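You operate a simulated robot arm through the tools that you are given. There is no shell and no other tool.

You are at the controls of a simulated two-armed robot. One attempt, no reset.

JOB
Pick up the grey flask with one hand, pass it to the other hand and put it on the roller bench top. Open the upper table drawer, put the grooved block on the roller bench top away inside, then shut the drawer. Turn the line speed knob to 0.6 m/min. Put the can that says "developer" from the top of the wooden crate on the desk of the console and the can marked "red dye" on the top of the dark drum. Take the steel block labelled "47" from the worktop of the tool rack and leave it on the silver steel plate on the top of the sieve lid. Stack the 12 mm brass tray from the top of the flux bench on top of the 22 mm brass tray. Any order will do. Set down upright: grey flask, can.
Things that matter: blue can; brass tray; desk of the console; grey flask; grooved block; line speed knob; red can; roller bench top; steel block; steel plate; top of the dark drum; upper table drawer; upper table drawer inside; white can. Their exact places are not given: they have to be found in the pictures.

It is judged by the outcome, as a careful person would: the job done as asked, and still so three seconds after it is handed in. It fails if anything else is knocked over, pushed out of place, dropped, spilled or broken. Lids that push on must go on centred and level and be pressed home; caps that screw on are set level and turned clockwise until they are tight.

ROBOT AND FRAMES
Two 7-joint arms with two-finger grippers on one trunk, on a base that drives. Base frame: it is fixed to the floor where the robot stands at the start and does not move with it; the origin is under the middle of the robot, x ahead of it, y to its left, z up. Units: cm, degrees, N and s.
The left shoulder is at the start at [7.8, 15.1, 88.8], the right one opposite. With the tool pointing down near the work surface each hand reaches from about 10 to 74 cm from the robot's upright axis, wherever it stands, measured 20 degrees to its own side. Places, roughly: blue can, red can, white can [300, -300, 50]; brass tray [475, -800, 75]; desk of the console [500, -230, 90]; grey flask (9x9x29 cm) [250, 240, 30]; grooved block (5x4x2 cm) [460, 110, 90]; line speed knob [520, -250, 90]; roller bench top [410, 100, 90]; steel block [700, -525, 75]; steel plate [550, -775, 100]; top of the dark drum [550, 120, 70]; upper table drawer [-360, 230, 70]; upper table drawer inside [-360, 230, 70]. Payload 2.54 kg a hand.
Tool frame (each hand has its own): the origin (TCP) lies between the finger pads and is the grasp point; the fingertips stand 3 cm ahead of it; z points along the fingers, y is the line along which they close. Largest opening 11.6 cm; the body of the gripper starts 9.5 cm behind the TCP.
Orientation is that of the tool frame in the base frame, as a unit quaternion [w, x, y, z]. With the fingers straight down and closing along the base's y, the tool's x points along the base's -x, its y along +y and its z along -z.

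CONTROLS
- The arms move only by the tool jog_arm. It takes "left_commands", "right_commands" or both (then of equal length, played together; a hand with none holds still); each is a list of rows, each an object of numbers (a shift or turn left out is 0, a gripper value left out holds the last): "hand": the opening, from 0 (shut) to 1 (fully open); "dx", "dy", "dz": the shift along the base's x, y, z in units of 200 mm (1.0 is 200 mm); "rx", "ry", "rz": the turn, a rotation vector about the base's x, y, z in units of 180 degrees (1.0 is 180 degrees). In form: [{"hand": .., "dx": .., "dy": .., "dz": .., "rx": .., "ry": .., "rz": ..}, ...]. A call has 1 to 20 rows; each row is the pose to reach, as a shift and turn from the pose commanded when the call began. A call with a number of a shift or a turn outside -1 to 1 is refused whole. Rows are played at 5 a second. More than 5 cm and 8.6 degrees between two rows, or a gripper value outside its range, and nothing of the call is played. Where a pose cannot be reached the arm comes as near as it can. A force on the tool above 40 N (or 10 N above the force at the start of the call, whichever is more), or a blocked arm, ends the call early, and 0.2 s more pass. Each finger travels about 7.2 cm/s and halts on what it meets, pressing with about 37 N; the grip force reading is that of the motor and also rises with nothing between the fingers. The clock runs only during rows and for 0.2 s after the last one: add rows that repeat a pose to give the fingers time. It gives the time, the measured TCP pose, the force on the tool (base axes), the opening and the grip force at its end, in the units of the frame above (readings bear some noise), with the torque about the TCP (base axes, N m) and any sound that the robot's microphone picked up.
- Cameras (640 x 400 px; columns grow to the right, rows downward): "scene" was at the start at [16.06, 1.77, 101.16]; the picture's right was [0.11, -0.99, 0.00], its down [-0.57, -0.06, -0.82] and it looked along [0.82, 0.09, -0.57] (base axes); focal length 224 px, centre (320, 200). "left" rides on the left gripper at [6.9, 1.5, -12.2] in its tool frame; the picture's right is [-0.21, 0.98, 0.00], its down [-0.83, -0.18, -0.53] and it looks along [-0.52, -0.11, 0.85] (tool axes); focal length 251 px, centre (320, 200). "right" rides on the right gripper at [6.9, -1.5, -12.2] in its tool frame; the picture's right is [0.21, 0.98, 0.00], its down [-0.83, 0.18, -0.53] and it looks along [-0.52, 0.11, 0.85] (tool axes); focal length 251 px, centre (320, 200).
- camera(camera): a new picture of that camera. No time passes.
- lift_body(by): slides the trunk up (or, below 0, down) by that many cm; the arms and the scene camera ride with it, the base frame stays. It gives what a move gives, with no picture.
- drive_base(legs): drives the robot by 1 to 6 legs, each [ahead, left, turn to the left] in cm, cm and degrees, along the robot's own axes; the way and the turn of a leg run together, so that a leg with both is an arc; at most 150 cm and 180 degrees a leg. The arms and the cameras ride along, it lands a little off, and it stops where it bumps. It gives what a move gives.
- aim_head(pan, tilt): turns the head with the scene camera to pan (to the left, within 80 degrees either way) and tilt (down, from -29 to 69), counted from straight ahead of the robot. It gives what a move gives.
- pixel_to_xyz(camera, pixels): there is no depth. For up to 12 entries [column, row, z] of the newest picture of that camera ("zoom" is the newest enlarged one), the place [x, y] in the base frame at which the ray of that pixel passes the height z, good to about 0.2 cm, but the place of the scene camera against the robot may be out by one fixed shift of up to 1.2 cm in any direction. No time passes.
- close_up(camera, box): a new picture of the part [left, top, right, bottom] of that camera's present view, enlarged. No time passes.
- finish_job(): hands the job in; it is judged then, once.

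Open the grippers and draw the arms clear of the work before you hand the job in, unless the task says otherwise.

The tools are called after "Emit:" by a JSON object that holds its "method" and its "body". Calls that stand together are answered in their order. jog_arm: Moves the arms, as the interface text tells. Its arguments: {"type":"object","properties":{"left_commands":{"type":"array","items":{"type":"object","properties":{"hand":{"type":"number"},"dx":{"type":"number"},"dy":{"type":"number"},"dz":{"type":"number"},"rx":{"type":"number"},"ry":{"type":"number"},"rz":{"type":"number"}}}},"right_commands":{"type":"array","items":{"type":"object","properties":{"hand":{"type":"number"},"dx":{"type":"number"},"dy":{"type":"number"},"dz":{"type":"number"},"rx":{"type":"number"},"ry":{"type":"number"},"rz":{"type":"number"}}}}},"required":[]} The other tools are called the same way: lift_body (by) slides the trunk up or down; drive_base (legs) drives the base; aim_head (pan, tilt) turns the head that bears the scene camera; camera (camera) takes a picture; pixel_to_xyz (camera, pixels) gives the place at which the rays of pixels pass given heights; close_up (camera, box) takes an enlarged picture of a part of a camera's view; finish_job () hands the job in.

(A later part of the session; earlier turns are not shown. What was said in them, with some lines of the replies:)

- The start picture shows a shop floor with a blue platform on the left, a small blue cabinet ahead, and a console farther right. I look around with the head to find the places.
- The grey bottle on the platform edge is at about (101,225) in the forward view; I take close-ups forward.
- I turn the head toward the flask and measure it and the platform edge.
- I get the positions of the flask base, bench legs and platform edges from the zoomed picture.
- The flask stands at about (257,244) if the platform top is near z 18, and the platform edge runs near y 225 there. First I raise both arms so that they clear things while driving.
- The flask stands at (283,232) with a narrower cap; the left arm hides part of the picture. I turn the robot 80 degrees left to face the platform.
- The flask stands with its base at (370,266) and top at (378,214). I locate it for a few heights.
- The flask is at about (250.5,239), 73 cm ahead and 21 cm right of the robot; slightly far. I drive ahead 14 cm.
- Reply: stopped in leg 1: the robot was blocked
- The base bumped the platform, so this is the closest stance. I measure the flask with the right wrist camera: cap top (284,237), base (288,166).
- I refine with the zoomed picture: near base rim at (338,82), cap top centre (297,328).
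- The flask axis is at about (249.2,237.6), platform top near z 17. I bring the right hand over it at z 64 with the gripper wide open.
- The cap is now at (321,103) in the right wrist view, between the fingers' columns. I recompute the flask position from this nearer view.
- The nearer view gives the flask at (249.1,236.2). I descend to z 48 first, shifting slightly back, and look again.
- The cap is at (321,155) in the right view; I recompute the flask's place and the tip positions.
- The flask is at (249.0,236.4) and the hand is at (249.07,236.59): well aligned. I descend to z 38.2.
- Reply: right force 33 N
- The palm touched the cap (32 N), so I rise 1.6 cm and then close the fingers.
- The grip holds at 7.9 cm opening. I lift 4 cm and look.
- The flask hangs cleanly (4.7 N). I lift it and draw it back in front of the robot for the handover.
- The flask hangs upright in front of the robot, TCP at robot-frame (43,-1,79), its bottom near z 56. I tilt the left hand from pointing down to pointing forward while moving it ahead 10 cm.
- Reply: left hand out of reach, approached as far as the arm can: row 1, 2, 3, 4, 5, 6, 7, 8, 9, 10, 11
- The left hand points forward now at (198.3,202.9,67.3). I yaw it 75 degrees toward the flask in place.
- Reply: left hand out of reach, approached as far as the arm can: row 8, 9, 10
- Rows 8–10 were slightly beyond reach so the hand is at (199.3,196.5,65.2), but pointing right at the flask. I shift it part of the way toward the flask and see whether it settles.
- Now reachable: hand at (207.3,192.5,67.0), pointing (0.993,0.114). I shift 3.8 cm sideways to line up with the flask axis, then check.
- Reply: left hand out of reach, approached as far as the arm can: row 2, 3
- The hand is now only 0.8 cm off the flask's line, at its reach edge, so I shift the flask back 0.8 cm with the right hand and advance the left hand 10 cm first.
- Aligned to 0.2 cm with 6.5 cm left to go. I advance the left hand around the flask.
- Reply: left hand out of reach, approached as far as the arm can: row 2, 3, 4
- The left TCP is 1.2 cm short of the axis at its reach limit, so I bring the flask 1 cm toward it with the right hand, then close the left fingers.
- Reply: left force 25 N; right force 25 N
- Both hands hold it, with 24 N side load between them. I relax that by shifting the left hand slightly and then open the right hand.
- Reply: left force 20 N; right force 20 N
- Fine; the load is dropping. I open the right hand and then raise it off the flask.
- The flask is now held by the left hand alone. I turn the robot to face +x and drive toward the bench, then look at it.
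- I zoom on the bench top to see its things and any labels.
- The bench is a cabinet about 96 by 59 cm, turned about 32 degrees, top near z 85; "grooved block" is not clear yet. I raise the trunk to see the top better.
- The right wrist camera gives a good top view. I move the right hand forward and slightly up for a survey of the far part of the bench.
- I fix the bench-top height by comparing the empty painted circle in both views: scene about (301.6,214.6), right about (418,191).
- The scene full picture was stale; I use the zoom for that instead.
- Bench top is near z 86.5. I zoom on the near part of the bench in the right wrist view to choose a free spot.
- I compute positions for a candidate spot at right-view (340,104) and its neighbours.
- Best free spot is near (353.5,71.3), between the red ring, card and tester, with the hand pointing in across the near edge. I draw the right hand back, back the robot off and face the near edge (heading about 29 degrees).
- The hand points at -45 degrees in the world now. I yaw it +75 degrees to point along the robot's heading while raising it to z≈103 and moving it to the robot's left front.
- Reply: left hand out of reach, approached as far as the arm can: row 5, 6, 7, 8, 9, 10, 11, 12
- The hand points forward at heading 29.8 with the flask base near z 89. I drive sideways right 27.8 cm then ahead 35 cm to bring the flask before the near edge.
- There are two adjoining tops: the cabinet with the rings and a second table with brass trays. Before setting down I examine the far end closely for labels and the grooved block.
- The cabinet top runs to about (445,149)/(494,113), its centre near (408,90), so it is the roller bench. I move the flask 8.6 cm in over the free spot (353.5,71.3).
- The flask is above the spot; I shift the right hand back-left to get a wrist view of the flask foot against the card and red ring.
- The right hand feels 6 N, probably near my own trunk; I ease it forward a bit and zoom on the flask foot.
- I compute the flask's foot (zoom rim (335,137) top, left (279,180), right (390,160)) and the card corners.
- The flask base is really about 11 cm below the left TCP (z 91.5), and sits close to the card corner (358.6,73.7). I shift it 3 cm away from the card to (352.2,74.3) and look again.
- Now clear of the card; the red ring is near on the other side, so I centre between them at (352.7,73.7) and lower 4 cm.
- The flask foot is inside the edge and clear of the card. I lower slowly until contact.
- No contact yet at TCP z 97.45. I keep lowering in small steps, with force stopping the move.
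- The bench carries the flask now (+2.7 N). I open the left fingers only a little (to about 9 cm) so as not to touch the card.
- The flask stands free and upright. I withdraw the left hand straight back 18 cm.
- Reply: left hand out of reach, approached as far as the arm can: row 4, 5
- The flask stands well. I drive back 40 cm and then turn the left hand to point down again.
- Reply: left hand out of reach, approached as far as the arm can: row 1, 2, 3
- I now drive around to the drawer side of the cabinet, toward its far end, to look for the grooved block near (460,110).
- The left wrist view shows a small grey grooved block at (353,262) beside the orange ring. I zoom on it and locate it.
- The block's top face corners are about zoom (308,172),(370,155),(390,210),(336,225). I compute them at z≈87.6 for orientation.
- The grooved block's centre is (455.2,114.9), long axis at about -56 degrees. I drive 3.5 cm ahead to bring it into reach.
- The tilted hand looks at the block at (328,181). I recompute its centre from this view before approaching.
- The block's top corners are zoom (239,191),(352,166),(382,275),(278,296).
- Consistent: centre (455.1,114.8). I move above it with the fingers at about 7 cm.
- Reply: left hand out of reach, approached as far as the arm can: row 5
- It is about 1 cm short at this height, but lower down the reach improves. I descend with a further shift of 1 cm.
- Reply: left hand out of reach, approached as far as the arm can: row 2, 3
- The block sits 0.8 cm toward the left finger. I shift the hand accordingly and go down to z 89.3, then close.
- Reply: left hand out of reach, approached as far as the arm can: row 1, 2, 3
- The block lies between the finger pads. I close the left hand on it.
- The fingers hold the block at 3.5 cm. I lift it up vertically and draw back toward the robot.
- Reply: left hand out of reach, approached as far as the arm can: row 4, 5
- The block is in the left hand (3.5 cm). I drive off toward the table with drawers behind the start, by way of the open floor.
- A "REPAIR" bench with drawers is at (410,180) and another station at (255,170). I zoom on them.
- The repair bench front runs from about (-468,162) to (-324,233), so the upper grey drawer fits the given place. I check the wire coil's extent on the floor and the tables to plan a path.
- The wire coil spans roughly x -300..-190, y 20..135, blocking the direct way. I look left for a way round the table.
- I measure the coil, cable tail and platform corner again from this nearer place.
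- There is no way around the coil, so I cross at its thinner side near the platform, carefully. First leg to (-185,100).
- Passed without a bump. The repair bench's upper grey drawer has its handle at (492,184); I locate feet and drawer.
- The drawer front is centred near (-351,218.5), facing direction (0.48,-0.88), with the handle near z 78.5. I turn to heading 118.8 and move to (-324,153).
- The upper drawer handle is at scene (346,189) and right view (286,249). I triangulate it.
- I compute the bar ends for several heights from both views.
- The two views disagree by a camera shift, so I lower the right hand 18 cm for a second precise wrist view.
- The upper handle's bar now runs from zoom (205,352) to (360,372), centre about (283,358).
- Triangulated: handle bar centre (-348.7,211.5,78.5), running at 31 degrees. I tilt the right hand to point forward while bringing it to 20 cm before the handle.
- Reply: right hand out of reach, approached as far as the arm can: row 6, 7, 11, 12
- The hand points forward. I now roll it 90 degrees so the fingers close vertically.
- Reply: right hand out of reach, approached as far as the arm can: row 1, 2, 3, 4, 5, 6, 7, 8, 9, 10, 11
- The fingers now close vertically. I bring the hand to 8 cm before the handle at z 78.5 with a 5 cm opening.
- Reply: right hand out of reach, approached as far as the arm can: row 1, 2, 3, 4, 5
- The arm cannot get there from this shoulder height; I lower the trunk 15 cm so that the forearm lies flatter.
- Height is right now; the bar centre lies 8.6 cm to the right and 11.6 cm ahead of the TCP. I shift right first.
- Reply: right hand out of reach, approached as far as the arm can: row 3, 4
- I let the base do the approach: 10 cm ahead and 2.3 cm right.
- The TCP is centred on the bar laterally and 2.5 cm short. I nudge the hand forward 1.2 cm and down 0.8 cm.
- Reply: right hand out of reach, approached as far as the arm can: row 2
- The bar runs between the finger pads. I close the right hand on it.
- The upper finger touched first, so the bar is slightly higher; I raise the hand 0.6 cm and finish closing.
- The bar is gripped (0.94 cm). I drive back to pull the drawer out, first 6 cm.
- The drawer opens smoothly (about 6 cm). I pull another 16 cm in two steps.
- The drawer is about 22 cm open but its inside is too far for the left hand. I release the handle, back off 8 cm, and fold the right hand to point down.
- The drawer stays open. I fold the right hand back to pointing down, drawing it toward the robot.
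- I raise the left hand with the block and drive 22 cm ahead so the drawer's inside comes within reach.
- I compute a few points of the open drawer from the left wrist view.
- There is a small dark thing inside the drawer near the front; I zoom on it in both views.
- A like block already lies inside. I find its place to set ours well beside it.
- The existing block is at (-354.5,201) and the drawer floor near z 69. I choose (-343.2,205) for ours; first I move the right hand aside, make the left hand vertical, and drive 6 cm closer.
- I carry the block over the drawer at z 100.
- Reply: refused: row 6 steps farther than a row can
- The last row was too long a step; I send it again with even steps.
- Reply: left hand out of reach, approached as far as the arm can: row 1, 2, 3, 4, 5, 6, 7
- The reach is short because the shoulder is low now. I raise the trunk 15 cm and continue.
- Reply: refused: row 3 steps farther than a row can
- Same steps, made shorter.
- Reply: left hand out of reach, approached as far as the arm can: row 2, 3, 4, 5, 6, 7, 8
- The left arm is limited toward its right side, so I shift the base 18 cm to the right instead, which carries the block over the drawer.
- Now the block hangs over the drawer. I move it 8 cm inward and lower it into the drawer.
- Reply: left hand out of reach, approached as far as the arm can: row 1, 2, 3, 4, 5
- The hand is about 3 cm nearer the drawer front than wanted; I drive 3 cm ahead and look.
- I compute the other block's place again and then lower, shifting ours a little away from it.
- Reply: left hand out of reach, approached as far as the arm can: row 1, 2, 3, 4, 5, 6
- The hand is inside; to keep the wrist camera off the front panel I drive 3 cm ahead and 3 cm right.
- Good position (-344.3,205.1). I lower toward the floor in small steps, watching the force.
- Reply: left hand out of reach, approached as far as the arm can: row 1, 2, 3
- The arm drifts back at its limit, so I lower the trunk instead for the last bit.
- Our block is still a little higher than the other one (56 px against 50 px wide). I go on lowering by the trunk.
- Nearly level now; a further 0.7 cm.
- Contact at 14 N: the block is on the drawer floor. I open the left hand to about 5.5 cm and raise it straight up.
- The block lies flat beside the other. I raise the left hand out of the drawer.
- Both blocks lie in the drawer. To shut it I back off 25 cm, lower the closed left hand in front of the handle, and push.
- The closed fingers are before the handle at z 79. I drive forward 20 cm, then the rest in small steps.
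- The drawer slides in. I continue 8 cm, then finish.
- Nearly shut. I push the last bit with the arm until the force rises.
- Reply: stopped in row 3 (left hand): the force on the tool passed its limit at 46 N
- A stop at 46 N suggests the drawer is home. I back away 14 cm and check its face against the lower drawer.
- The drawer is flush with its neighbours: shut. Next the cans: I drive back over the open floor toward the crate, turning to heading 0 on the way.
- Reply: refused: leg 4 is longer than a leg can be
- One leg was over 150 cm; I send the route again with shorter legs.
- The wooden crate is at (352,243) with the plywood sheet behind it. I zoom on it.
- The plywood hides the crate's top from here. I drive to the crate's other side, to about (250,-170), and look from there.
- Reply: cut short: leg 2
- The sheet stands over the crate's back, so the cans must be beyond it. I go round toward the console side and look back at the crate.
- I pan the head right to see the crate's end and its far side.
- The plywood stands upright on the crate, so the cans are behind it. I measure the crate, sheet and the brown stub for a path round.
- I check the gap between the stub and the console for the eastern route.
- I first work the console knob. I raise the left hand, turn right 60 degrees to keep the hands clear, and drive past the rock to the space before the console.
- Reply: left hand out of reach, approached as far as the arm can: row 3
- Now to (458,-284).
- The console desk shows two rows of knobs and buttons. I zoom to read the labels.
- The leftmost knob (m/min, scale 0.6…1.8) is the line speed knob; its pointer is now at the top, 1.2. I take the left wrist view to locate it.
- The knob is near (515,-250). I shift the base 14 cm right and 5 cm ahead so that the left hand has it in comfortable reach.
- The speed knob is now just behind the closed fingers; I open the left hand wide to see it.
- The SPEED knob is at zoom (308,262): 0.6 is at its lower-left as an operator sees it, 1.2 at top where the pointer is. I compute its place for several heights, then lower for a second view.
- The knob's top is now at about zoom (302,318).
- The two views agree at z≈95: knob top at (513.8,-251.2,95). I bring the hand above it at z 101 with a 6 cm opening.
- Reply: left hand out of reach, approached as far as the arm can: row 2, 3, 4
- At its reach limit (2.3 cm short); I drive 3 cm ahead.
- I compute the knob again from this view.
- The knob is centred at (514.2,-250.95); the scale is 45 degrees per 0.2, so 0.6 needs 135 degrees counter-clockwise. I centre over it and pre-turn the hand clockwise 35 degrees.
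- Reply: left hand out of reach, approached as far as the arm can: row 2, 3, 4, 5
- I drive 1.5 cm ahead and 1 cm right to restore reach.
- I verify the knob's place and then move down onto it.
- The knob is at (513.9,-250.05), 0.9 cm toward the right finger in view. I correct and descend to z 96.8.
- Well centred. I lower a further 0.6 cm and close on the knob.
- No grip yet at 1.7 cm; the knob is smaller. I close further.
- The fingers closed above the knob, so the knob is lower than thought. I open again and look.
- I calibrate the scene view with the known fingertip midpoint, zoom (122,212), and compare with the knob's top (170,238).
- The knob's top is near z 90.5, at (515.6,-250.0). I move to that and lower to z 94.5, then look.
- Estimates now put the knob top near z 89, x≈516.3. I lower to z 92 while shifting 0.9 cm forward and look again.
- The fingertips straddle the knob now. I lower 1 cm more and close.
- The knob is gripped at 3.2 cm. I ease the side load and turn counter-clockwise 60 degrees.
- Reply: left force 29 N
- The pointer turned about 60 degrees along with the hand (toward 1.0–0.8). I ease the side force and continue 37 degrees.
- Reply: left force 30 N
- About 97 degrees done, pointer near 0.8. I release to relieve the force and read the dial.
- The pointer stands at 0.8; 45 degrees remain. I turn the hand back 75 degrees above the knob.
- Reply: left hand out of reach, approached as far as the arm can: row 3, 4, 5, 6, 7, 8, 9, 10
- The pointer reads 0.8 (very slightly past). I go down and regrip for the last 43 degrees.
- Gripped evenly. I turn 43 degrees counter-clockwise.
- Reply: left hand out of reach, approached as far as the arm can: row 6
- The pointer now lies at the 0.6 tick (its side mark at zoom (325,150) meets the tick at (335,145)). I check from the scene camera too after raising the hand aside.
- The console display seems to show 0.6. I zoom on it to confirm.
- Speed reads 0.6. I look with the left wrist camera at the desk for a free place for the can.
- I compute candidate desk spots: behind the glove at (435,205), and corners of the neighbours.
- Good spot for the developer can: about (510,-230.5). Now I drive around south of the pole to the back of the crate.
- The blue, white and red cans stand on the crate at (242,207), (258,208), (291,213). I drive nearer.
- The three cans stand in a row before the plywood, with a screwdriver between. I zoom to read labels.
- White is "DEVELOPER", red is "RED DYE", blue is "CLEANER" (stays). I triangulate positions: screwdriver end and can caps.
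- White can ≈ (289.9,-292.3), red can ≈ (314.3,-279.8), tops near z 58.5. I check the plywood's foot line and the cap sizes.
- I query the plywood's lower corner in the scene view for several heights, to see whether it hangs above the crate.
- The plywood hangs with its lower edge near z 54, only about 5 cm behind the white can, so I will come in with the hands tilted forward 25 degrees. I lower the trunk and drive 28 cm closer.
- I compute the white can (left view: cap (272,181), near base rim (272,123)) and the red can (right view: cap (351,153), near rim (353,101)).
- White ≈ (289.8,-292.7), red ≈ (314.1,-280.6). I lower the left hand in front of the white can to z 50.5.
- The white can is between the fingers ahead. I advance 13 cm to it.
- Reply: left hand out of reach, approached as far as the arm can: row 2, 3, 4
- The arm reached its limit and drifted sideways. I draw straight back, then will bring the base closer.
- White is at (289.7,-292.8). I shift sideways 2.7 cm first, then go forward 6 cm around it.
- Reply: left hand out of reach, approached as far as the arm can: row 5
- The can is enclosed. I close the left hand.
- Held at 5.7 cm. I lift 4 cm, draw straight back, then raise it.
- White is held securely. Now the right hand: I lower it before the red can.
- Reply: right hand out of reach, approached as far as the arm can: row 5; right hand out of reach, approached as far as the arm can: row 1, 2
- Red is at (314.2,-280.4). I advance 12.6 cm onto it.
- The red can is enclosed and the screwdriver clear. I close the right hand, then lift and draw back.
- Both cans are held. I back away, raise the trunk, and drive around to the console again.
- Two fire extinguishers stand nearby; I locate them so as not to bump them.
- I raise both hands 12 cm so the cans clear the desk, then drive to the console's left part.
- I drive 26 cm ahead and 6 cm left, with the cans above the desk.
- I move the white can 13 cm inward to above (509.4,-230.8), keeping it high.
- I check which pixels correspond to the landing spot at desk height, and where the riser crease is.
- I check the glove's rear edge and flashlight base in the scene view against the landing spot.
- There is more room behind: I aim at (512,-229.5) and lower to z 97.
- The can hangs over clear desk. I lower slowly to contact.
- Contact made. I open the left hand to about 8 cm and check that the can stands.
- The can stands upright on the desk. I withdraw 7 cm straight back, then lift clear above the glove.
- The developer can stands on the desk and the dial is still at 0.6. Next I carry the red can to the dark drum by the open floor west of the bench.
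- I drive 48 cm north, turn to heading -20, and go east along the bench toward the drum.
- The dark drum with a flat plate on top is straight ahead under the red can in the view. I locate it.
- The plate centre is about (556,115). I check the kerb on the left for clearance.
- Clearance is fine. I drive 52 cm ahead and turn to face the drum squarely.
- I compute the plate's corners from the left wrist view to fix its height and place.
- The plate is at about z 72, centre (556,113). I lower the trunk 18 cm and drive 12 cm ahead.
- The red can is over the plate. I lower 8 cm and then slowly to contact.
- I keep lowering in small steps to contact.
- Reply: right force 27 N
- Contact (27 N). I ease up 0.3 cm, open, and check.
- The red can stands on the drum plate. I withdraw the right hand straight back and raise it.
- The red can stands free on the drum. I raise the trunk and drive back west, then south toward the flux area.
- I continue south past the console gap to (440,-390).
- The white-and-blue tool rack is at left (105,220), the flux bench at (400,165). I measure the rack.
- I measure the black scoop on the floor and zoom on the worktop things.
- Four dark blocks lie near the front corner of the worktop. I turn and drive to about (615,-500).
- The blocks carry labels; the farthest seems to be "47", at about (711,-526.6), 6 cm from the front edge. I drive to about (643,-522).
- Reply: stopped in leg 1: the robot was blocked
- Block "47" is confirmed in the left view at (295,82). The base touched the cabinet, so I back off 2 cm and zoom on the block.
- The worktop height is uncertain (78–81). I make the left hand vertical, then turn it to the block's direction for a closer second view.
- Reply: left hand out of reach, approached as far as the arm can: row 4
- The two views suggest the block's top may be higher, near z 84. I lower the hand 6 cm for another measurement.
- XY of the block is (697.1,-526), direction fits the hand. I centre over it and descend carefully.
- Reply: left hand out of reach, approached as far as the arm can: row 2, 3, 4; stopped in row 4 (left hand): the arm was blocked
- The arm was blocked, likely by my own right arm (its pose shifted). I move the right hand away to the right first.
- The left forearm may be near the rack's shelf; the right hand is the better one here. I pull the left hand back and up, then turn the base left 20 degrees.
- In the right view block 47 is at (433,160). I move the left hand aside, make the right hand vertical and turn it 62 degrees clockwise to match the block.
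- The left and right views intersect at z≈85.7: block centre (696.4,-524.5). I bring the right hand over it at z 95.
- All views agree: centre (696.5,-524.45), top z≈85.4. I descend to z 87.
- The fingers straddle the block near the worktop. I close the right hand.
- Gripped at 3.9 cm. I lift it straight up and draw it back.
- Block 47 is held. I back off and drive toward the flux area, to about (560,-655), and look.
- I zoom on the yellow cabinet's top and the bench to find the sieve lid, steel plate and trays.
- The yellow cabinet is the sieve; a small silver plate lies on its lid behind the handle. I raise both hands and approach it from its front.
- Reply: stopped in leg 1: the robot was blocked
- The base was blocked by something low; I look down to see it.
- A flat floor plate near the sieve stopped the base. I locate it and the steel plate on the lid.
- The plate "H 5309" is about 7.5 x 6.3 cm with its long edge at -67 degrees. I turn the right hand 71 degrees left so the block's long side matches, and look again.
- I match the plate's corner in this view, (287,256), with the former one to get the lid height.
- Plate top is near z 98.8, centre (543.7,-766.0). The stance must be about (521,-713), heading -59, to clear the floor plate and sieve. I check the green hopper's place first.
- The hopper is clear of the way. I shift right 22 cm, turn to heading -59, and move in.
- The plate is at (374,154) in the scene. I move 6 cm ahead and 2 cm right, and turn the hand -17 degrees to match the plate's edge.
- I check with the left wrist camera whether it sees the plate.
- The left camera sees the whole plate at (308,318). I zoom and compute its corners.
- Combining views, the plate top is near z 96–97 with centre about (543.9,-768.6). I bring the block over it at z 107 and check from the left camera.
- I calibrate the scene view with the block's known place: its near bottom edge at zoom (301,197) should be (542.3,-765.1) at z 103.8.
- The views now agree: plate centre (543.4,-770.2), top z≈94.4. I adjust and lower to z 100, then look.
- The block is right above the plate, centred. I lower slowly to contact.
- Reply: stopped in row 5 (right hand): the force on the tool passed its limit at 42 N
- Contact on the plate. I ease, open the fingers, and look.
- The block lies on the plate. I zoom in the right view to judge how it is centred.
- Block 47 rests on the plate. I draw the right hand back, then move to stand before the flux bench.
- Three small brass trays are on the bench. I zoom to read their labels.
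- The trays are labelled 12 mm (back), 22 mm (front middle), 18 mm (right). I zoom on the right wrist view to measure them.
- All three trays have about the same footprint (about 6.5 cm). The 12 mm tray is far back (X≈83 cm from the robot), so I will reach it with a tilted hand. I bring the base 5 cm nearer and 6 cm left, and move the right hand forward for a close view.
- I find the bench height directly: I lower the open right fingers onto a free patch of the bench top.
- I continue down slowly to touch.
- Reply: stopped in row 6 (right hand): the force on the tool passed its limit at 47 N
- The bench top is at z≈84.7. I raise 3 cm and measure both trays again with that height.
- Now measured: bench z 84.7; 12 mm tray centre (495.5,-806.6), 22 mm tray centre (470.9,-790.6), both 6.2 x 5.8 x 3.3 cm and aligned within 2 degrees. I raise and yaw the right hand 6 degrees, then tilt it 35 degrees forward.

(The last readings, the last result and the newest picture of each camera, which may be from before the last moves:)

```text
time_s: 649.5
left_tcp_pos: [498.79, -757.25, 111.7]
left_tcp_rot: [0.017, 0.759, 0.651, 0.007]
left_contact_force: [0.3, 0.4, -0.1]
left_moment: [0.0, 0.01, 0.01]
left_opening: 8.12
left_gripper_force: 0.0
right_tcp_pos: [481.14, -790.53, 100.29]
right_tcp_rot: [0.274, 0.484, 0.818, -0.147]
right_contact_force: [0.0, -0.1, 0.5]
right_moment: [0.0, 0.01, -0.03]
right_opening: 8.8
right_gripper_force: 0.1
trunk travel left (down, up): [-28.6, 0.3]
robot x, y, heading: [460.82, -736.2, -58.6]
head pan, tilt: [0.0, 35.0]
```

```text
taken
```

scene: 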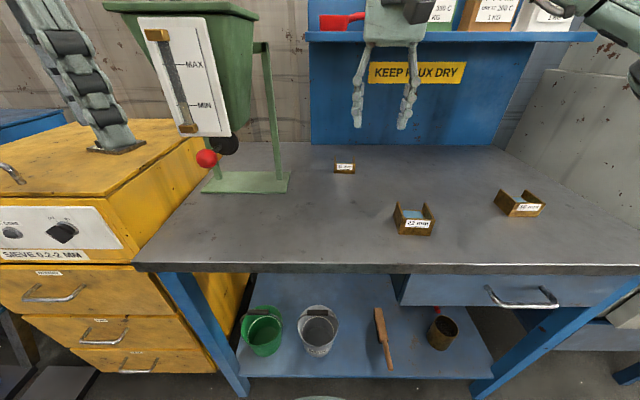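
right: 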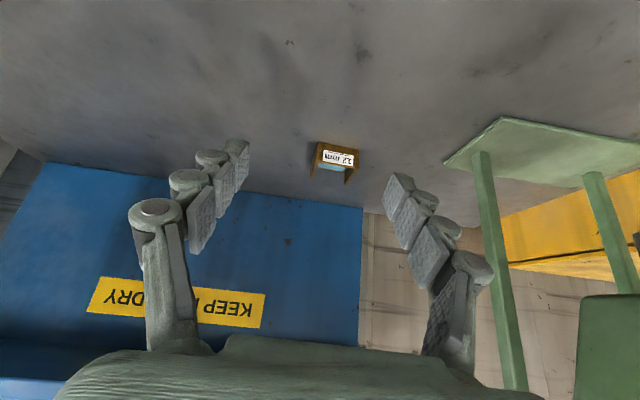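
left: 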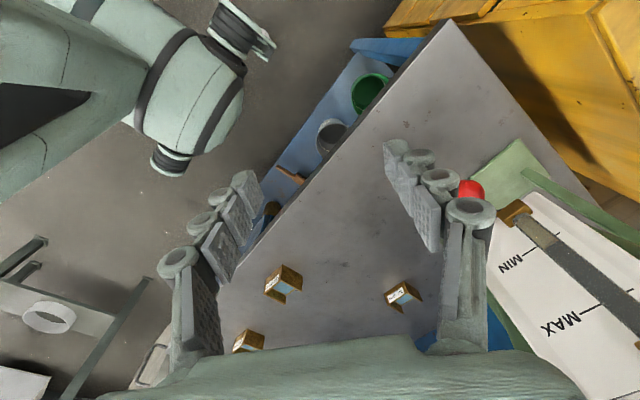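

The hand is tilted 36 degrees, closing direction 29 degrees as wanted. I move it over the 12 mm tray at z 95.

Emit:
{"method": "jog_arm", "body": {"right_commands": [{"dx": 0.14, "dy": -0.155}, {"dx": 0.28, "dy": -0.31}, {"dx": 0.42, "dy": -0.465, "dz": -0.08}, {"dx": 0.56, "dy": -0.62, "dz": -0.16}, {"dx": 0.695, "dy": -0.765, "dz": -0.26}]}}

Emit:
{"method": "camera", "body": {"camera": "right"}}

Emit:
{"method": "close_up", "body": {"camera": "scene", "box": [260, 90, 440, 250]}}

```text
time_s: 650.7
left_tcp_pos: [498.93, -757.36, 111.7]
left_tcp_rot: [0.017, 0.759, 0.651, 0.007]
left_contact_force: [0.3, 0.2, -0.4]
left_moment: [0.02, 0.05, -0.01]
left_opening: 8.13
left_gripper_force: 0.1
right_tcp_pos: [495.19, -806.06, 94.85]
right_tcp_rot: [0.273, 0.484, 0.818, -0.147]
right_contact_force: [-1.0, -0.2, 1.0]
right_moment: [0.01, 0.0, 0.01]
right_opening: 8.83
right_gripper_force: 0.1
trunk travel left (down, up): [-28.6, 0.3]
robot x, y, heading: [461.25, -735.96, -58.5]
head pan, tilt: [0.0, 35.0]
```

```text
taken
```

right: 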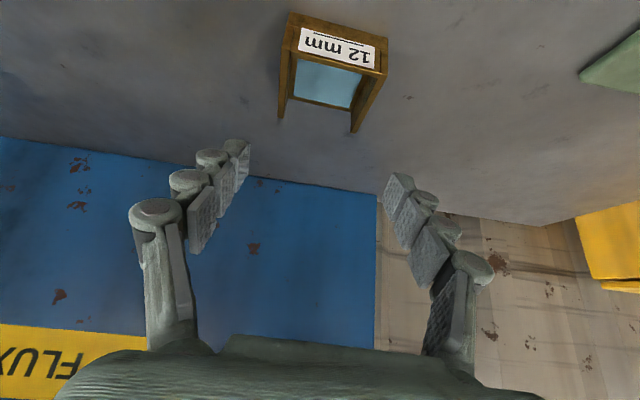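

```text
2.50 times, centred on (350, 170) of scene
```

zoom: 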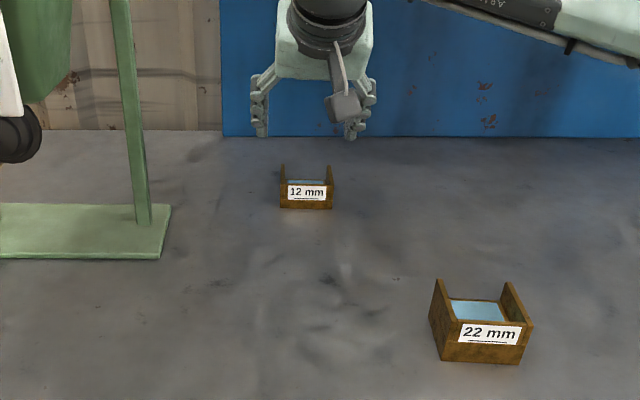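

No reach problem. I re-measure the 12 mm tray from this near view.

Emit:
{"method": "close_up", "body": {"camera": "right", "box": [260, 0, 410, 140]}}

```text
2.86 times, centred on (335, 70) of right
```

zoom: 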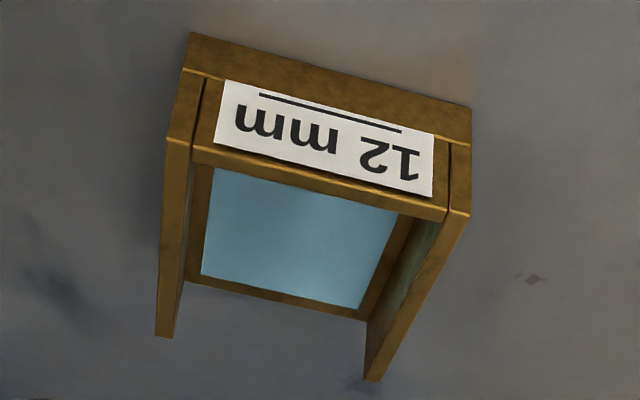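

Emit:
{"method": "pixel_to_xyz", "body": {"camera": "zoom", "pixels": [[191, 33, 84.7], [471, 105, 84.7], [167, 140, 88], [468, 213, 88], [155, 337, 88], [365, 380, 88], [167, 140, 87.5], [468, 213, 87.5]]}}

```text
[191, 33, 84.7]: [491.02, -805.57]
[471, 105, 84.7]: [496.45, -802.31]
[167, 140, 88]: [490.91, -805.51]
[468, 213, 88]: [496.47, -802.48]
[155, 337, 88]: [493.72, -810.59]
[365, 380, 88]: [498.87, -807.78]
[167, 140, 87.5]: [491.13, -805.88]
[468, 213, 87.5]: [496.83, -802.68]
```

Tray 12 mm: rim z 88.0, centre (495.0,-806.6). I correct 0.6 cm and descend to z 88.3.

Emit:
{"method": "jog_arm", "body": {"right_commands": [{"dx": -0.032, "dy": 0.01}, {"dx": -0.032, "dy": 0.01, "dz": -0.1}, {"dx": -0.032, "dy": 0.01, "dz": -0.2}, {"dx": -0.032, "dy": 0.01, "dz": -0.28}, {"dx": -0.032, "dy": 0.01, "dz": -0.325}]}}

Emit:
{"method": "camera", "body": {"camera": "right"}}

Emit:
{"method": "close_up", "body": {"camera": "scene", "box": [260, 90, 440, 250]}}

```text
time_s: 651.9
left_tcp_pos: [498.81, -757.29, 111.78]
left_tcp_rot: [0.017, 0.758, 0.652, 0.007]
left_contact_force: [-0.4, 0.8, -0.3]
left_moment: [0.0, 0.0, 0.0]
left_opening: 8.1
left_gripper_force: 0.1
right_tcp_pos: [494.45, -805.55, 88.59]
right_tcp_rot: [0.274, 0.484, 0.818, -0.147]
right_contact_force: [-0.4, 0.4, 0.2]
right_moment: [0.0, 0.0, 0.01]
right_opening: 8.8
right_gripper_force: 0.1
trunk travel left (down, up): [-28.6, 0.3]
robot x, y, heading: [460.95, -735.81, -58.7]
head pan, tilt: [0.0, 35.0]
```

```text
taken
```

right: 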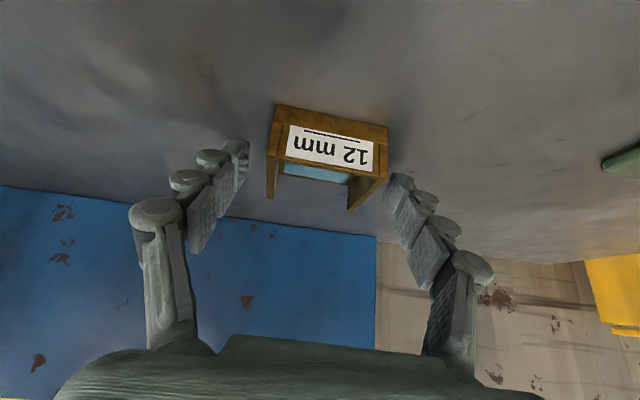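

```text
2.50 times, centred on (350, 170) of scene
```

zoom: 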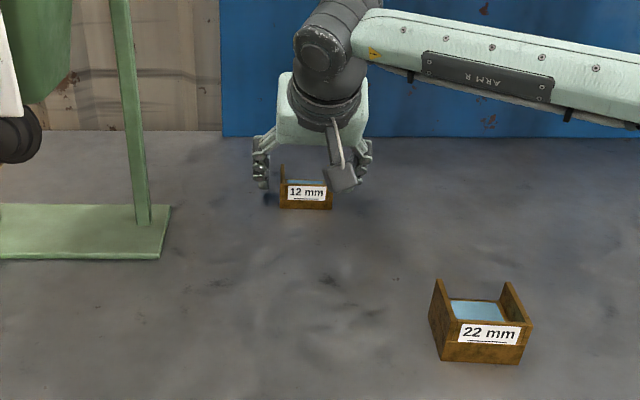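

The fingers straddle the tray. I close the right hand on its side walls.

Emit:
{"method": "jog_arm", "body": {"right_commands": [{"dz": -0.015, "hand": 0.65}, {"dz": -0.015, "hand": 0.55}, {"dz": -0.015, "hand": 0.48}, {"dz": -0.015, "hand": 0.45}, {"dz": -0.015, "hand": 0.45}]}}

Emit:
{"method": "camera", "body": {"camera": "right"}}

```text
time_s: 653.1
left_tcp_pos: [498.74, -757.33, 111.65]
left_tcp_rot: [0.017, 0.759, 0.651, 0.007]
left_contact_force: [-0.4, -0.1, 0.0]
left_moment: [0.01, -0.03, 0.01]
left_opening: 8.14
left_gripper_force: 0.0
right_tcp_pos: [494.46, -805.56, 88.3]
right_tcp_rot: [0.274, 0.484, 0.818, -0.146]
right_contact_force: [-0.5, -0.7, 0.6]
right_moment: [-0.01, 0.08, -0.01]
right_opening: 6.14
right_gripper_force: 36.9
trunk travel left (down, up): [-28.6, 0.3]
robot x, y, heading: [461.12, -736.3, -58.6]
head pan, tilt: [0.0, 35.0]
```

```text
taken
```

right: 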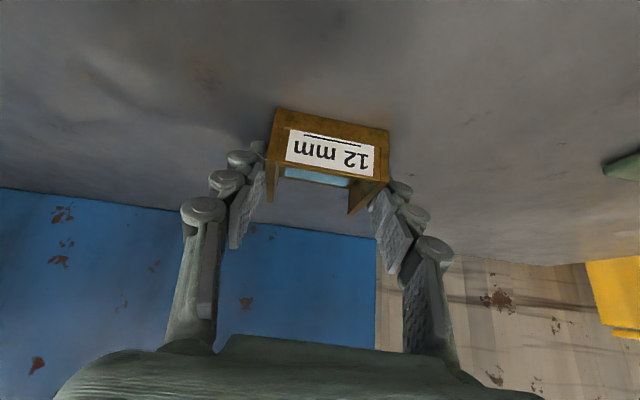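

Tray held at 6.1 cm. I lift it 10 cm.

Emit:
{"method": "jog_arm", "body": {"right_commands": [{"dz": 0.08}, {"dz": 0.2}, {"dz": 0.35}, {"dz": 0.5}]}}

Emit:
{"method": "jog_arm", "body": {"right_commands": [{"dx": -0.17, "dy": 0.11}, {"dx": -0.34, "dy": 0.22}, {"dx": -0.51, "dy": 0.34}, {"dx": -0.68, "dy": 0.45}, {"dx": -0.85, "dy": 0.56}]}}

Emit:
{"method": "camera", "body": {"camera": "right"}}

Emit:
{"method": "camera", "body": {"camera": "scene"}}

```text
time_s: 654.1
left_tcp_pos: [498.78, -757.31, 111.71]
left_tcp_rot: [0.018, 0.759, 0.651, 0.007]
left_contact_force: [-0.1, 0.8, 0.5]
left_moment: [0.0, -0.01, -0.03]
left_opening: 8.11
left_gripper_force: 0.1
right_tcp_pos: [494.39, -805.67, 98.31]
right_tcp_rot: [0.273, 0.484, 0.818, -0.148]
right_contact_force: [-0.9, 0.2, -2.3]
right_moment: [0.0, 0.03, 0.03]
right_opening: 6.16
right_gripper_force: 36.9
trunk travel left (down, up): [-28.6, 0.3]
robot x, y, heading: [460.94, -735.99, -59.0]
head pan, tilt: [0.0, 35.0]
```

```text
time_s: 655.3
left_tcp_pos: [498.67, -757.3, 111.83]
left_tcp_rot: [0.017, 0.758, 0.652, 0.007]
left_contact_force: [-0.3, 0.8, -0.5]
left_moment: [0.02, -0.01, 0.05]
left_opening: 8.14
left_gripper_force: 0.1
right_tcp_pos: [477.43, -794.44, 98.29]
right_tcp_rot: [0.273, 0.485, 0.818, -0.146]
right_contact_force: [-0.2, 0.6, -1.6]
right_moment: [0.02, -0.02, 0.03]
right_opening: 6.15
right_gripper_force: 36.5
trunk travel left (down, up): [-28.6, 0.3]
robot x, y, heading: [460.69, -736.08, -59.1]
head pan, tilt: [0.0, 35.0]
```

```text
taken
```

right: 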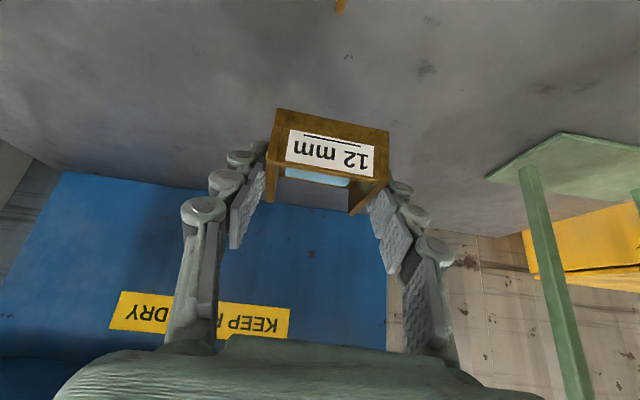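

```text
taken
```

scene: 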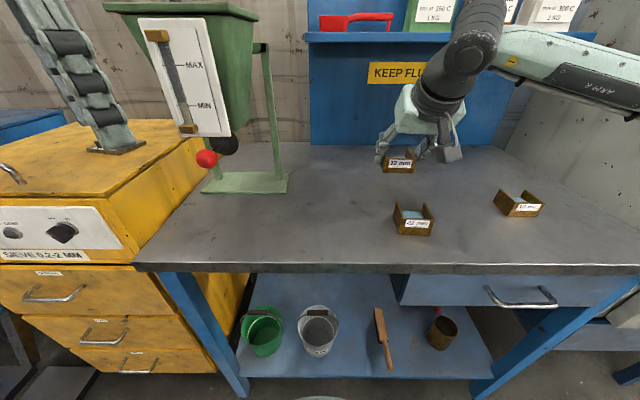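

I use the left wrist camera to measure the 22 mm tray independently.

Emit:
{"method": "camera", "body": {"camera": "left"}}

Emit:
{"method": "close_up", "body": {"camera": "left", "box": [220, 240, 380, 350]}}

```text
taken
```

left: 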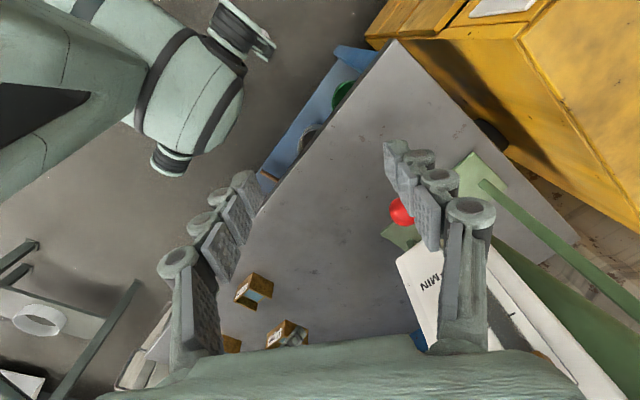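

```text
3.64 times, centred on (300, 295) of left
```

zoom: 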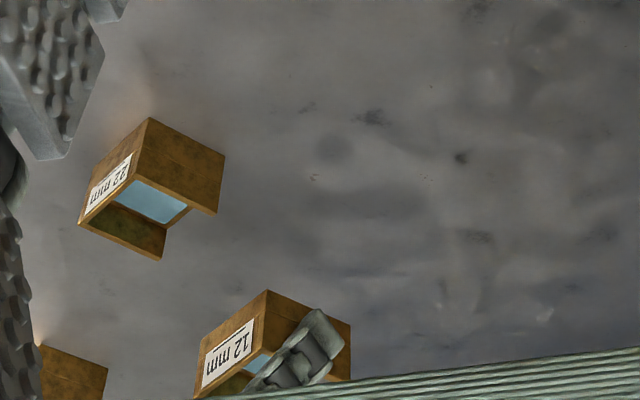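

Emit:
{"method": "pixel_to_xyz", "body": {"camera": "zoom", "pixels": [[137, 153, 88], [215, 213, 88], [79, 223, 88], [161, 260, 88], [150, 118, 84.7], [225, 156, 84.7]]}}

```text
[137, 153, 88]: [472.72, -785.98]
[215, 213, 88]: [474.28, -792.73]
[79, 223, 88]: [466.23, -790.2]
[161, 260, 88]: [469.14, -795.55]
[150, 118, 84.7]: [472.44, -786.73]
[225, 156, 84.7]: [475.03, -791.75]
```

Both views put the 22 mm tray's centre at (470.85,-790.7). I move the 12 mm tray above it, still at z 98.

Emit:
{"method": "jog_arm", "body": {"right_commands": [{"dx": -0.12, "dy": 0.08}, {"dx": -0.24, "dy": 0.16}, {"dx": -0.355, "dy": 0.24}, {"dx": -0.355, "dy": 0.24}]}}

Emit:
{"method": "close_up", "body": {"camera": "left", "box": [200, 240, 340, 350]}}

Emit:
{"method": "close_up", "body": {"camera": "scene", "box": [340, 130, 480, 250]}}

```text
time_s: 656.3
left_tcp_pos: [498.86, -757.28, 111.68]
left_tcp_rot: [0.017, 0.758, 0.652, 0.007]
left_contact_force: [-0.2, 0.2, 0.4]
left_moment: [0.0, 0.01, -0.02]
left_opening: 8.13
left_gripper_force: 0.0
right_tcp_pos: [470.38, -789.68, 98.44]
right_tcp_rot: [0.273, 0.484, 0.818, -0.146]
right_contact_force: [-0.4, 0.4, -1.9]
right_moment: [0.06, -0.02, 0.0]
right_opening: 6.13
right_gripper_force: 36.9
trunk travel left (down, up): [-28.6, 0.3]
robot x, y, heading: [461.2, -736.11, -58.7]
head pan, tilt: [0.0, 35.0]
```

```text
3.64 times, centred on (270, 295) of left
```

zoom: 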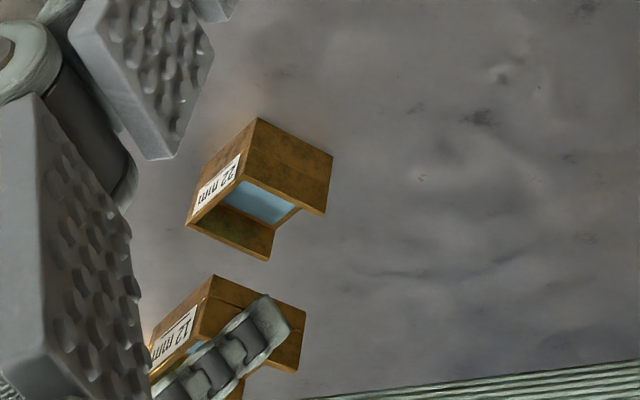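

```text
3.33 times, centred on (410, 190) of scene
```

zoom: 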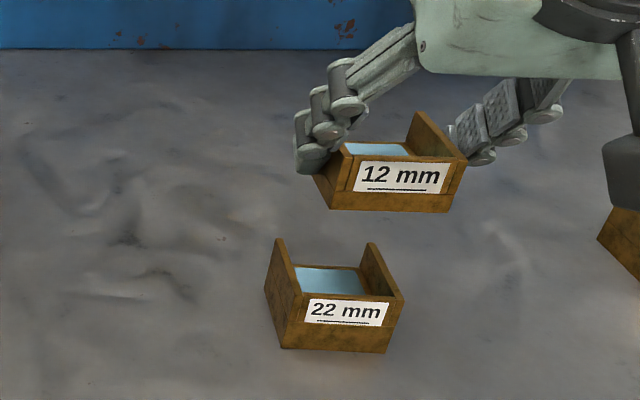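

The scene view hints at a sideways offset; I check the held tray's real place in the left view: its front-right bottom corner at zoom (213,275).

Emit:
{"method": "pixel_to_xyz", "body": {"camera": "left", "pixels": [[240.6, 315.6, 94.8], [252.7, 272.5, 84.7], [266, 322, 94.8]]}}

Emit:
{"method": "close_up", "body": {"camera": "left", "box": [200, 260, 300, 350]}}

```text
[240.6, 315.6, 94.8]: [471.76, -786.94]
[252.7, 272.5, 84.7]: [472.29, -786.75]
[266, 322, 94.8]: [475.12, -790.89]
```

```text
4.44 times, centred on (250, 305) of left
```

zoom: 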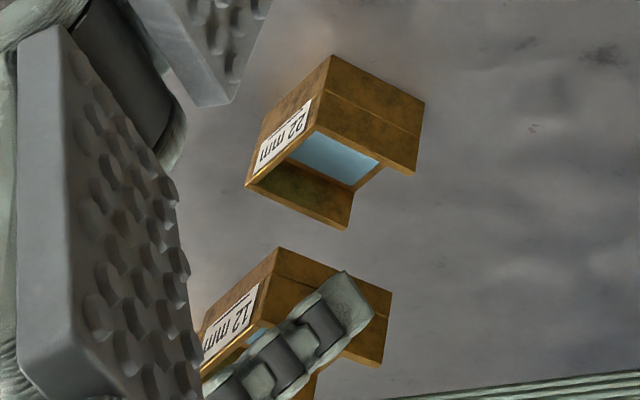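

By the left view the held tray is only 0.55 cm off to the right. I shift it and lower to 1.5 cm above the rim, then compare directly.

Emit:
{"method": "jog_arm", "body": {"right_commands": [{"dx": 0.025, "dy": 0.013}, {"dx": 0.025, "dy": 0.013, "dz": -0.1}, {"dx": 0.025, "dy": 0.013, "dz": -0.2}, {"dx": 0.025, "dy": 0.013, "dz": -0.26}]}}

Emit:
{"method": "close_up", "body": {"camera": "scene", "box": [340, 130, 480, 250]}}

Emit:
{"method": "close_up", "body": {"camera": "left", "box": [200, 250, 300, 340]}}

```text
time_s: 657.3
left_tcp_pos: [498.74, -757.38, 111.67]
left_tcp_rot: [0.016, 0.759, 0.651, 0.006]
left_contact_force: [0.9, -0.7, 0.5]
left_moment: [0.01, 0.01, 0.0]
left_opening: 8.1
left_gripper_force: 0.1
right_tcp_pos: [470.97, -789.46, 93.23]
right_tcp_rot: [0.273, 0.484, 0.819, -0.145]
right_contact_force: [0.5, 0.3, -2.3]
right_moment: [0.03, 0.01, -0.01]
right_opening: 6.18
right_gripper_force: 37.1
trunk travel left (down, up): [-28.6, 0.3]
robot x, y, heading: [461.13, -736.32, -58.8]
head pan, tilt: [0.0, 35.0]
```

```text
3.33 times, centred on (410, 190) of scene
```

zoom: 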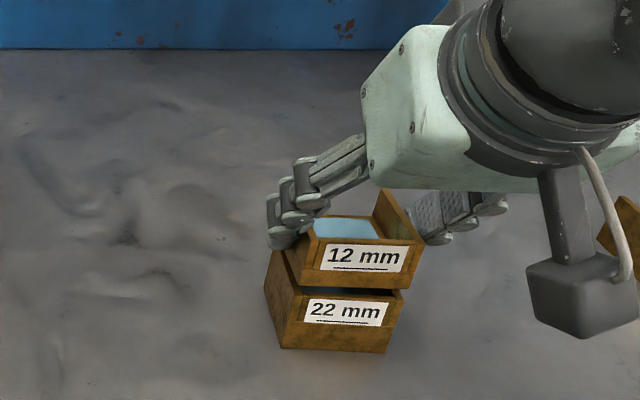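

```text
4.44 times, centred on (250, 295) of left
```

zoom: 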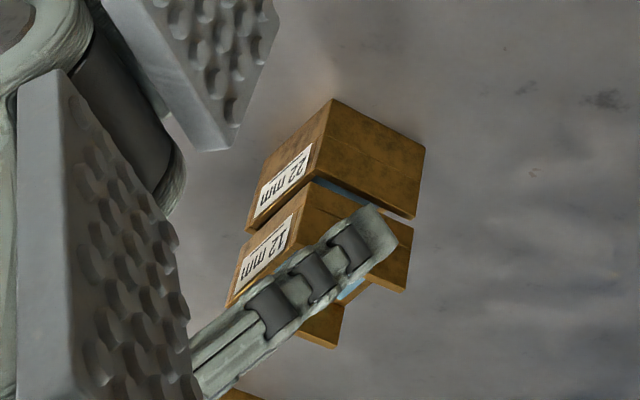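

The 12 mm tray is straight above the 22 mm tray (within about 0.3 cm). I lower gently to contact.

Emit:
{"method": "jog_arm", "body": {"right_commands": [{"dz": -0.02}, {"dz": -0.035}, {"dz": -0.05}, {"dz": -0.065}, {"dz": -0.08}]}}

Emit:
{"method": "close_up", "body": {"camera": "scene", "box": [340, 130, 480, 250]}}

Emit:
{"method": "close_up", "body": {"camera": "left", "box": [200, 250, 300, 340]}}

```text
time_s: 658.5
left_tcp_pos: [498.74, -757.17, 111.89]
left_tcp_rot: [0.018, 0.759, 0.651, 0.006]
left_contact_force: [-0.7, -0.5, -0.5]
left_moment: [0.0, -0.01, 0.0]
left_opening: 8.14
left_gripper_force: 0.0
right_tcp_pos: [470.86, -789.4, 91.96]
right_tcp_rot: [0.277, 0.484, 0.816, -0.15]
right_contact_force: [-6.6, -3.1, 30.0]
right_moment: [-0.9, 0.81, 0.03]
right_opening: 6.17
right_gripper_force: 37.5
trunk travel left (down, up): [-28.6, 0.3]
robot x, y, heading: [461.13, -736.14, -58.7]
head pan, tilt: [0.0, 35.0]
```

```text
3.33 times, centred on (410, 190) of scene
```

zoom: 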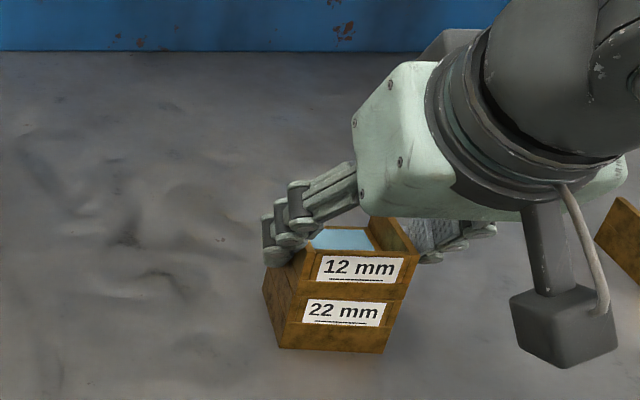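

```text
4.44 times, centred on (250, 295) of left
```

zoom: 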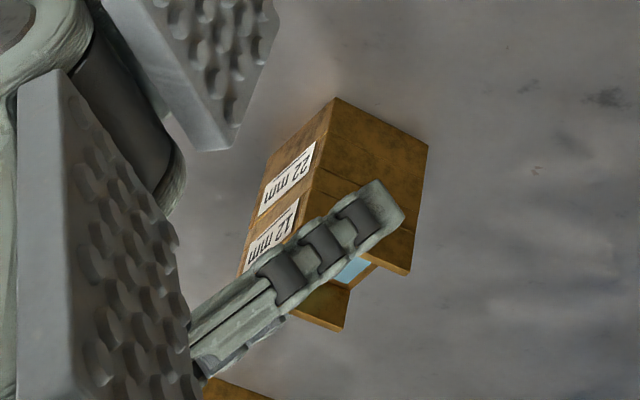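

Stacked, labels aligned. I ease up, open the fingers slightly and draw away along the hand's axis.

Emit:
{"method": "jog_arm", "body": {"right_commands": [{"dz": 0.012}, {"dz": 0.012, "hand": 0.57}, {"dz": 0.012, "hand": 0.62}, {"dz": 0.012, "hand": 0.66}, {"dz": 0.012, "hand": 0.66}]}}

Emit:
{"method": "jog_arm", "body": {"right_commands": [{"dx": -0.031, "dy": 0.05, "dz": 0.08}, {"dx": -0.076, "dy": 0.126, "dz": 0.2}, {"dx": -0.13, "dy": 0.215, "dz": 0.34}, {"dx": -0.18, "dy": 0.3, "dz": 0.5}, {"dx": -0.22, "dy": 0.37, "dz": 0.68}]}}

Emit:
{"method": "close_up", "body": {"camera": "scene", "box": [340, 130, 480, 250]}}

Emit:
{"method": "close_up", "body": {"camera": "left", "box": [200, 250, 300, 340]}}

```text
time_s: 659.7
left_tcp_pos: [498.79, -757.31, 111.72]
left_tcp_rot: [0.017, 0.759, 0.651, 0.007]
left_contact_force: [-0.3, 0.3, -0.6]
left_moment: [0.01, -0.03, 0.01]
left_opening: 8.12
left_gripper_force: 0.0
right_tcp_pos: [470.81, -789.29, 91.8]
right_tcp_rot: [0.274, 0.484, 0.818, -0.146]
right_contact_force: [-0.5, -0.3, 0.0]
right_moment: [0.01, 0.02, -0.01]
right_opening: 7.65
right_gripper_force: 0.0
trunk travel left (down, up): [-28.6, 0.3]
robot x, y, heading: [460.75, -736.25, -58.7]
head pan, tilt: [0.0, 35.0]
```

```text
time_s: 660.9
left_tcp_pos: [498.81, -757.23, 111.77]
left_tcp_rot: [0.018, 0.758, 0.652, 0.006]
left_contact_force: [0.3, -0.2, 0.6]
left_moment: [0.01, 0.03, 0.02]
left_opening: 8.16
left_gripper_force: 0.2
right_tcp_pos: [466.54, -781.81, 105.51]
right_tcp_rot: [0.273, 0.484, 0.818, -0.148]
right_contact_force: [0.3, 0.1, 1.0]
right_moment: [-0.01, 0.03, 0.0]
right_opening: 7.65
right_gripper_force: 0.1
trunk travel left (down, up): [-28.6, 0.3]
robot x, y, heading: [460.8, -735.85, -58.7]
head pan, tilt: [0.0, 35.0]
```

```text
3.33 times, centred on (410, 190) of scene
```

zoom: 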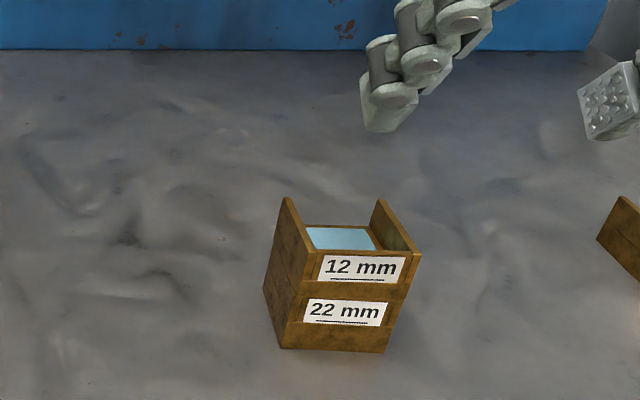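

```text
4.44 times, centred on (250, 295) of left
```

zoom: 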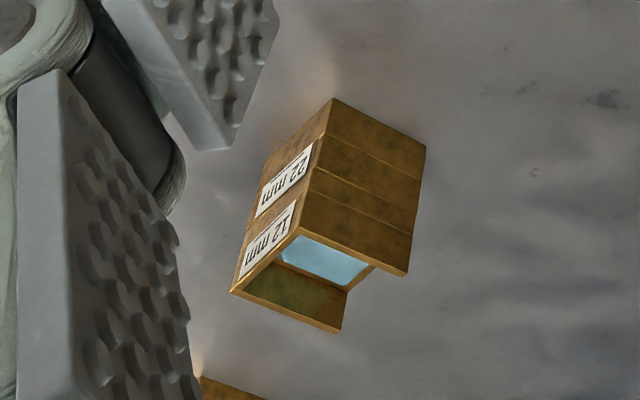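

The trays are stacked squarely. I back away 35 cm and check the sieve lid once more.

Emit:
{"method": "drive_base", "body": {"legs": [[-35, 0, 0]]}}

Emit:
{"method": "aim_head", "body": {"pan": 20, "tilt": 22}}

Emit:
{"method": "camera", "body": {"camera": "scene"}}

Emit:
{"method": "close_up", "body": {"camera": "scene", "box": [160, 120, 420, 260]}}

```text
time_s: 663.2
left_tcp_pos: [480.71, -727.43, 111.8]
left_tcp_rot: [0.018, 0.759, 0.65, 0.007]
left_contact_force: [0.1, -0.6, 1.0]
left_moment: [-0.04, -0.04, 0.02]
left_opening: 8.1
left_gripper_force: 0.0
right_tcp_pos: [448.38, -751.87, 105.42]
right_tcp_rot: [0.274, 0.484, 0.818, -0.146]
right_contact_force: [0.0, 0.4, -0.3]
right_moment: [-0.03, -0.03, 0.0]
right_opening: 7.64
right_gripper_force: 0.1
trunk travel left (down, up): [-28.6, 0.3]
robot x, y, heading: [442.64, -705.94, -58.9]
head pan, tilt: [0.0, 35.0]
```

```text
time_s: 664.0
left_tcp_pos: [480.57, -727.51, 111.7]
left_tcp_rot: [0.018, 0.76, 0.649, 0.007]
left_contact_force: [-0.1, 0.0, 0.2]
left_moment: [0.03, -0.01, -0.05]
left_opening: 8.12
left_gripper_force: 0.1
right_tcp_pos: [448.33, -751.9, 105.4]
right_tcp_rot: [0.273, 0.486, 0.817, -0.147]
right_contact_force: [-1.2, 0.0, 0.7]
right_moment: [0.0, -0.01, 0.02]
right_opening: 7.66
right_gripper_force: 0.1
trunk travel left (down, up): [-28.6, 0.3]
robot x, y, heading: [442.89, -706.38, -59.2]
head pan, tilt: [20.0, 22.0]
```

```text
taken
```

scene: 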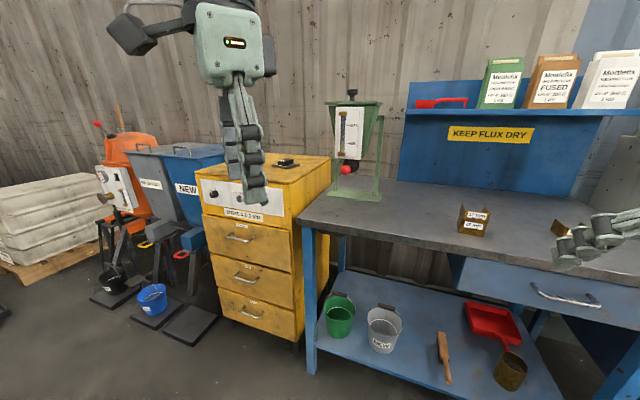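

```text
2.46 times, centred on (290, 190) of scene
```

zoom: 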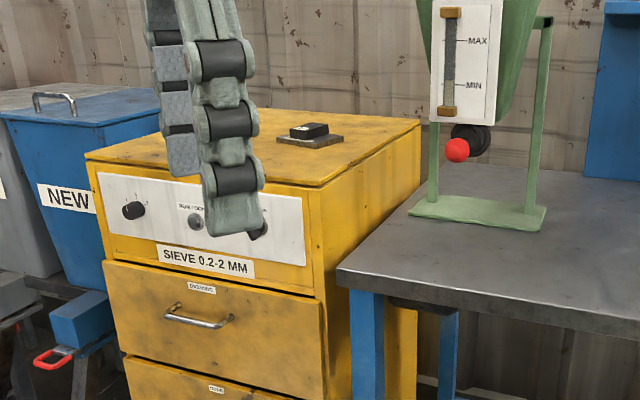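

Everything stands as asked: block 47 on the plate, trays stacked, hands clear. I open both grippers fully and then hand in.

Emit:
{"method": "jog_arm", "body": {"left_commands": [{"hand": 1}, {"hand": 1}, {"hand": 1}], "right_commands": [{"hand": 1}, {"hand": 1}, {"hand": 1}]}}

Emit:
{"method": "finish_job", "body": {}}

```text
time_s: 664.8
left_tcp_pos: [480.73, -727.57, 111.7]
left_tcp_rot: [0.018, 0.76, 0.65, 0.007]
left_contact_force: [0.0, -0.8, 0.2]
left_moment: [-0.02, -0.03, -0.01]
left_opening: 11.6
left_gripper_force: 0.1
right_tcp_pos: [448.31, -751.81, 105.33]
right_tcp_rot: [0.273, 0.485, 0.818, -0.147]
right_contact_force: [0.1, 0.2, 0.1]
right_moment: [0.0, 0.0, 0.0]
right_opening: 11.61
right_gripper_force: 0.0
trunk travel left (down, up): [-28.6, 0.3]
robot x, y, heading: [442.73, -706.33, -59.0]
head pan, tilt: [20.0, 22.0]
```

```text
The job is handed in.
```

I did every part of the job and handed it in. I looked at each piece when I set it down. I did not go back for a last look at the flask, the drawer or the two cans before handing in.

- **Grey flask:** Picked up with the right hand, passed to the left in mid-air, and set upright on the roller bench top. It stands close to the near edge, between the red ring and the card.
- **Grooved block:** Put inside the upper drawer of the repair bench, beside a like block that was already there. The drawer is shut and flush with its neighbours.
- **Line speed knob:** Turned to 0.6 m/min; the console screen also reads 0.6.
- **"Developer" can:** Upright on the console desk, behind the glove.
- **"Red dye" can:** Upright on the plate that lies on top of the dark drum. The "cleaner" can stayed on the crate.
- **Steel block "47":** On the steel plate on the sieve lid. It sits a little toward the far side, about flush with that edge.
- **Brass trays:** The 12 mm tray is squarely on top of the 22 mm one.

**Bumps and contacts:**
- The base bumped the platform near the flask, the tool rack, and a low floor plate by the sieve. It stopped each time, and I saw nothing moved.
- The left arm was blocked once over the tool rack's worktop. I took it to be my own right arm or the rack's shelf, and did that pick with the right hand.
- I drove over the loose wire coil near the repair bench, since there was no way around it, and nothing stopped the base.
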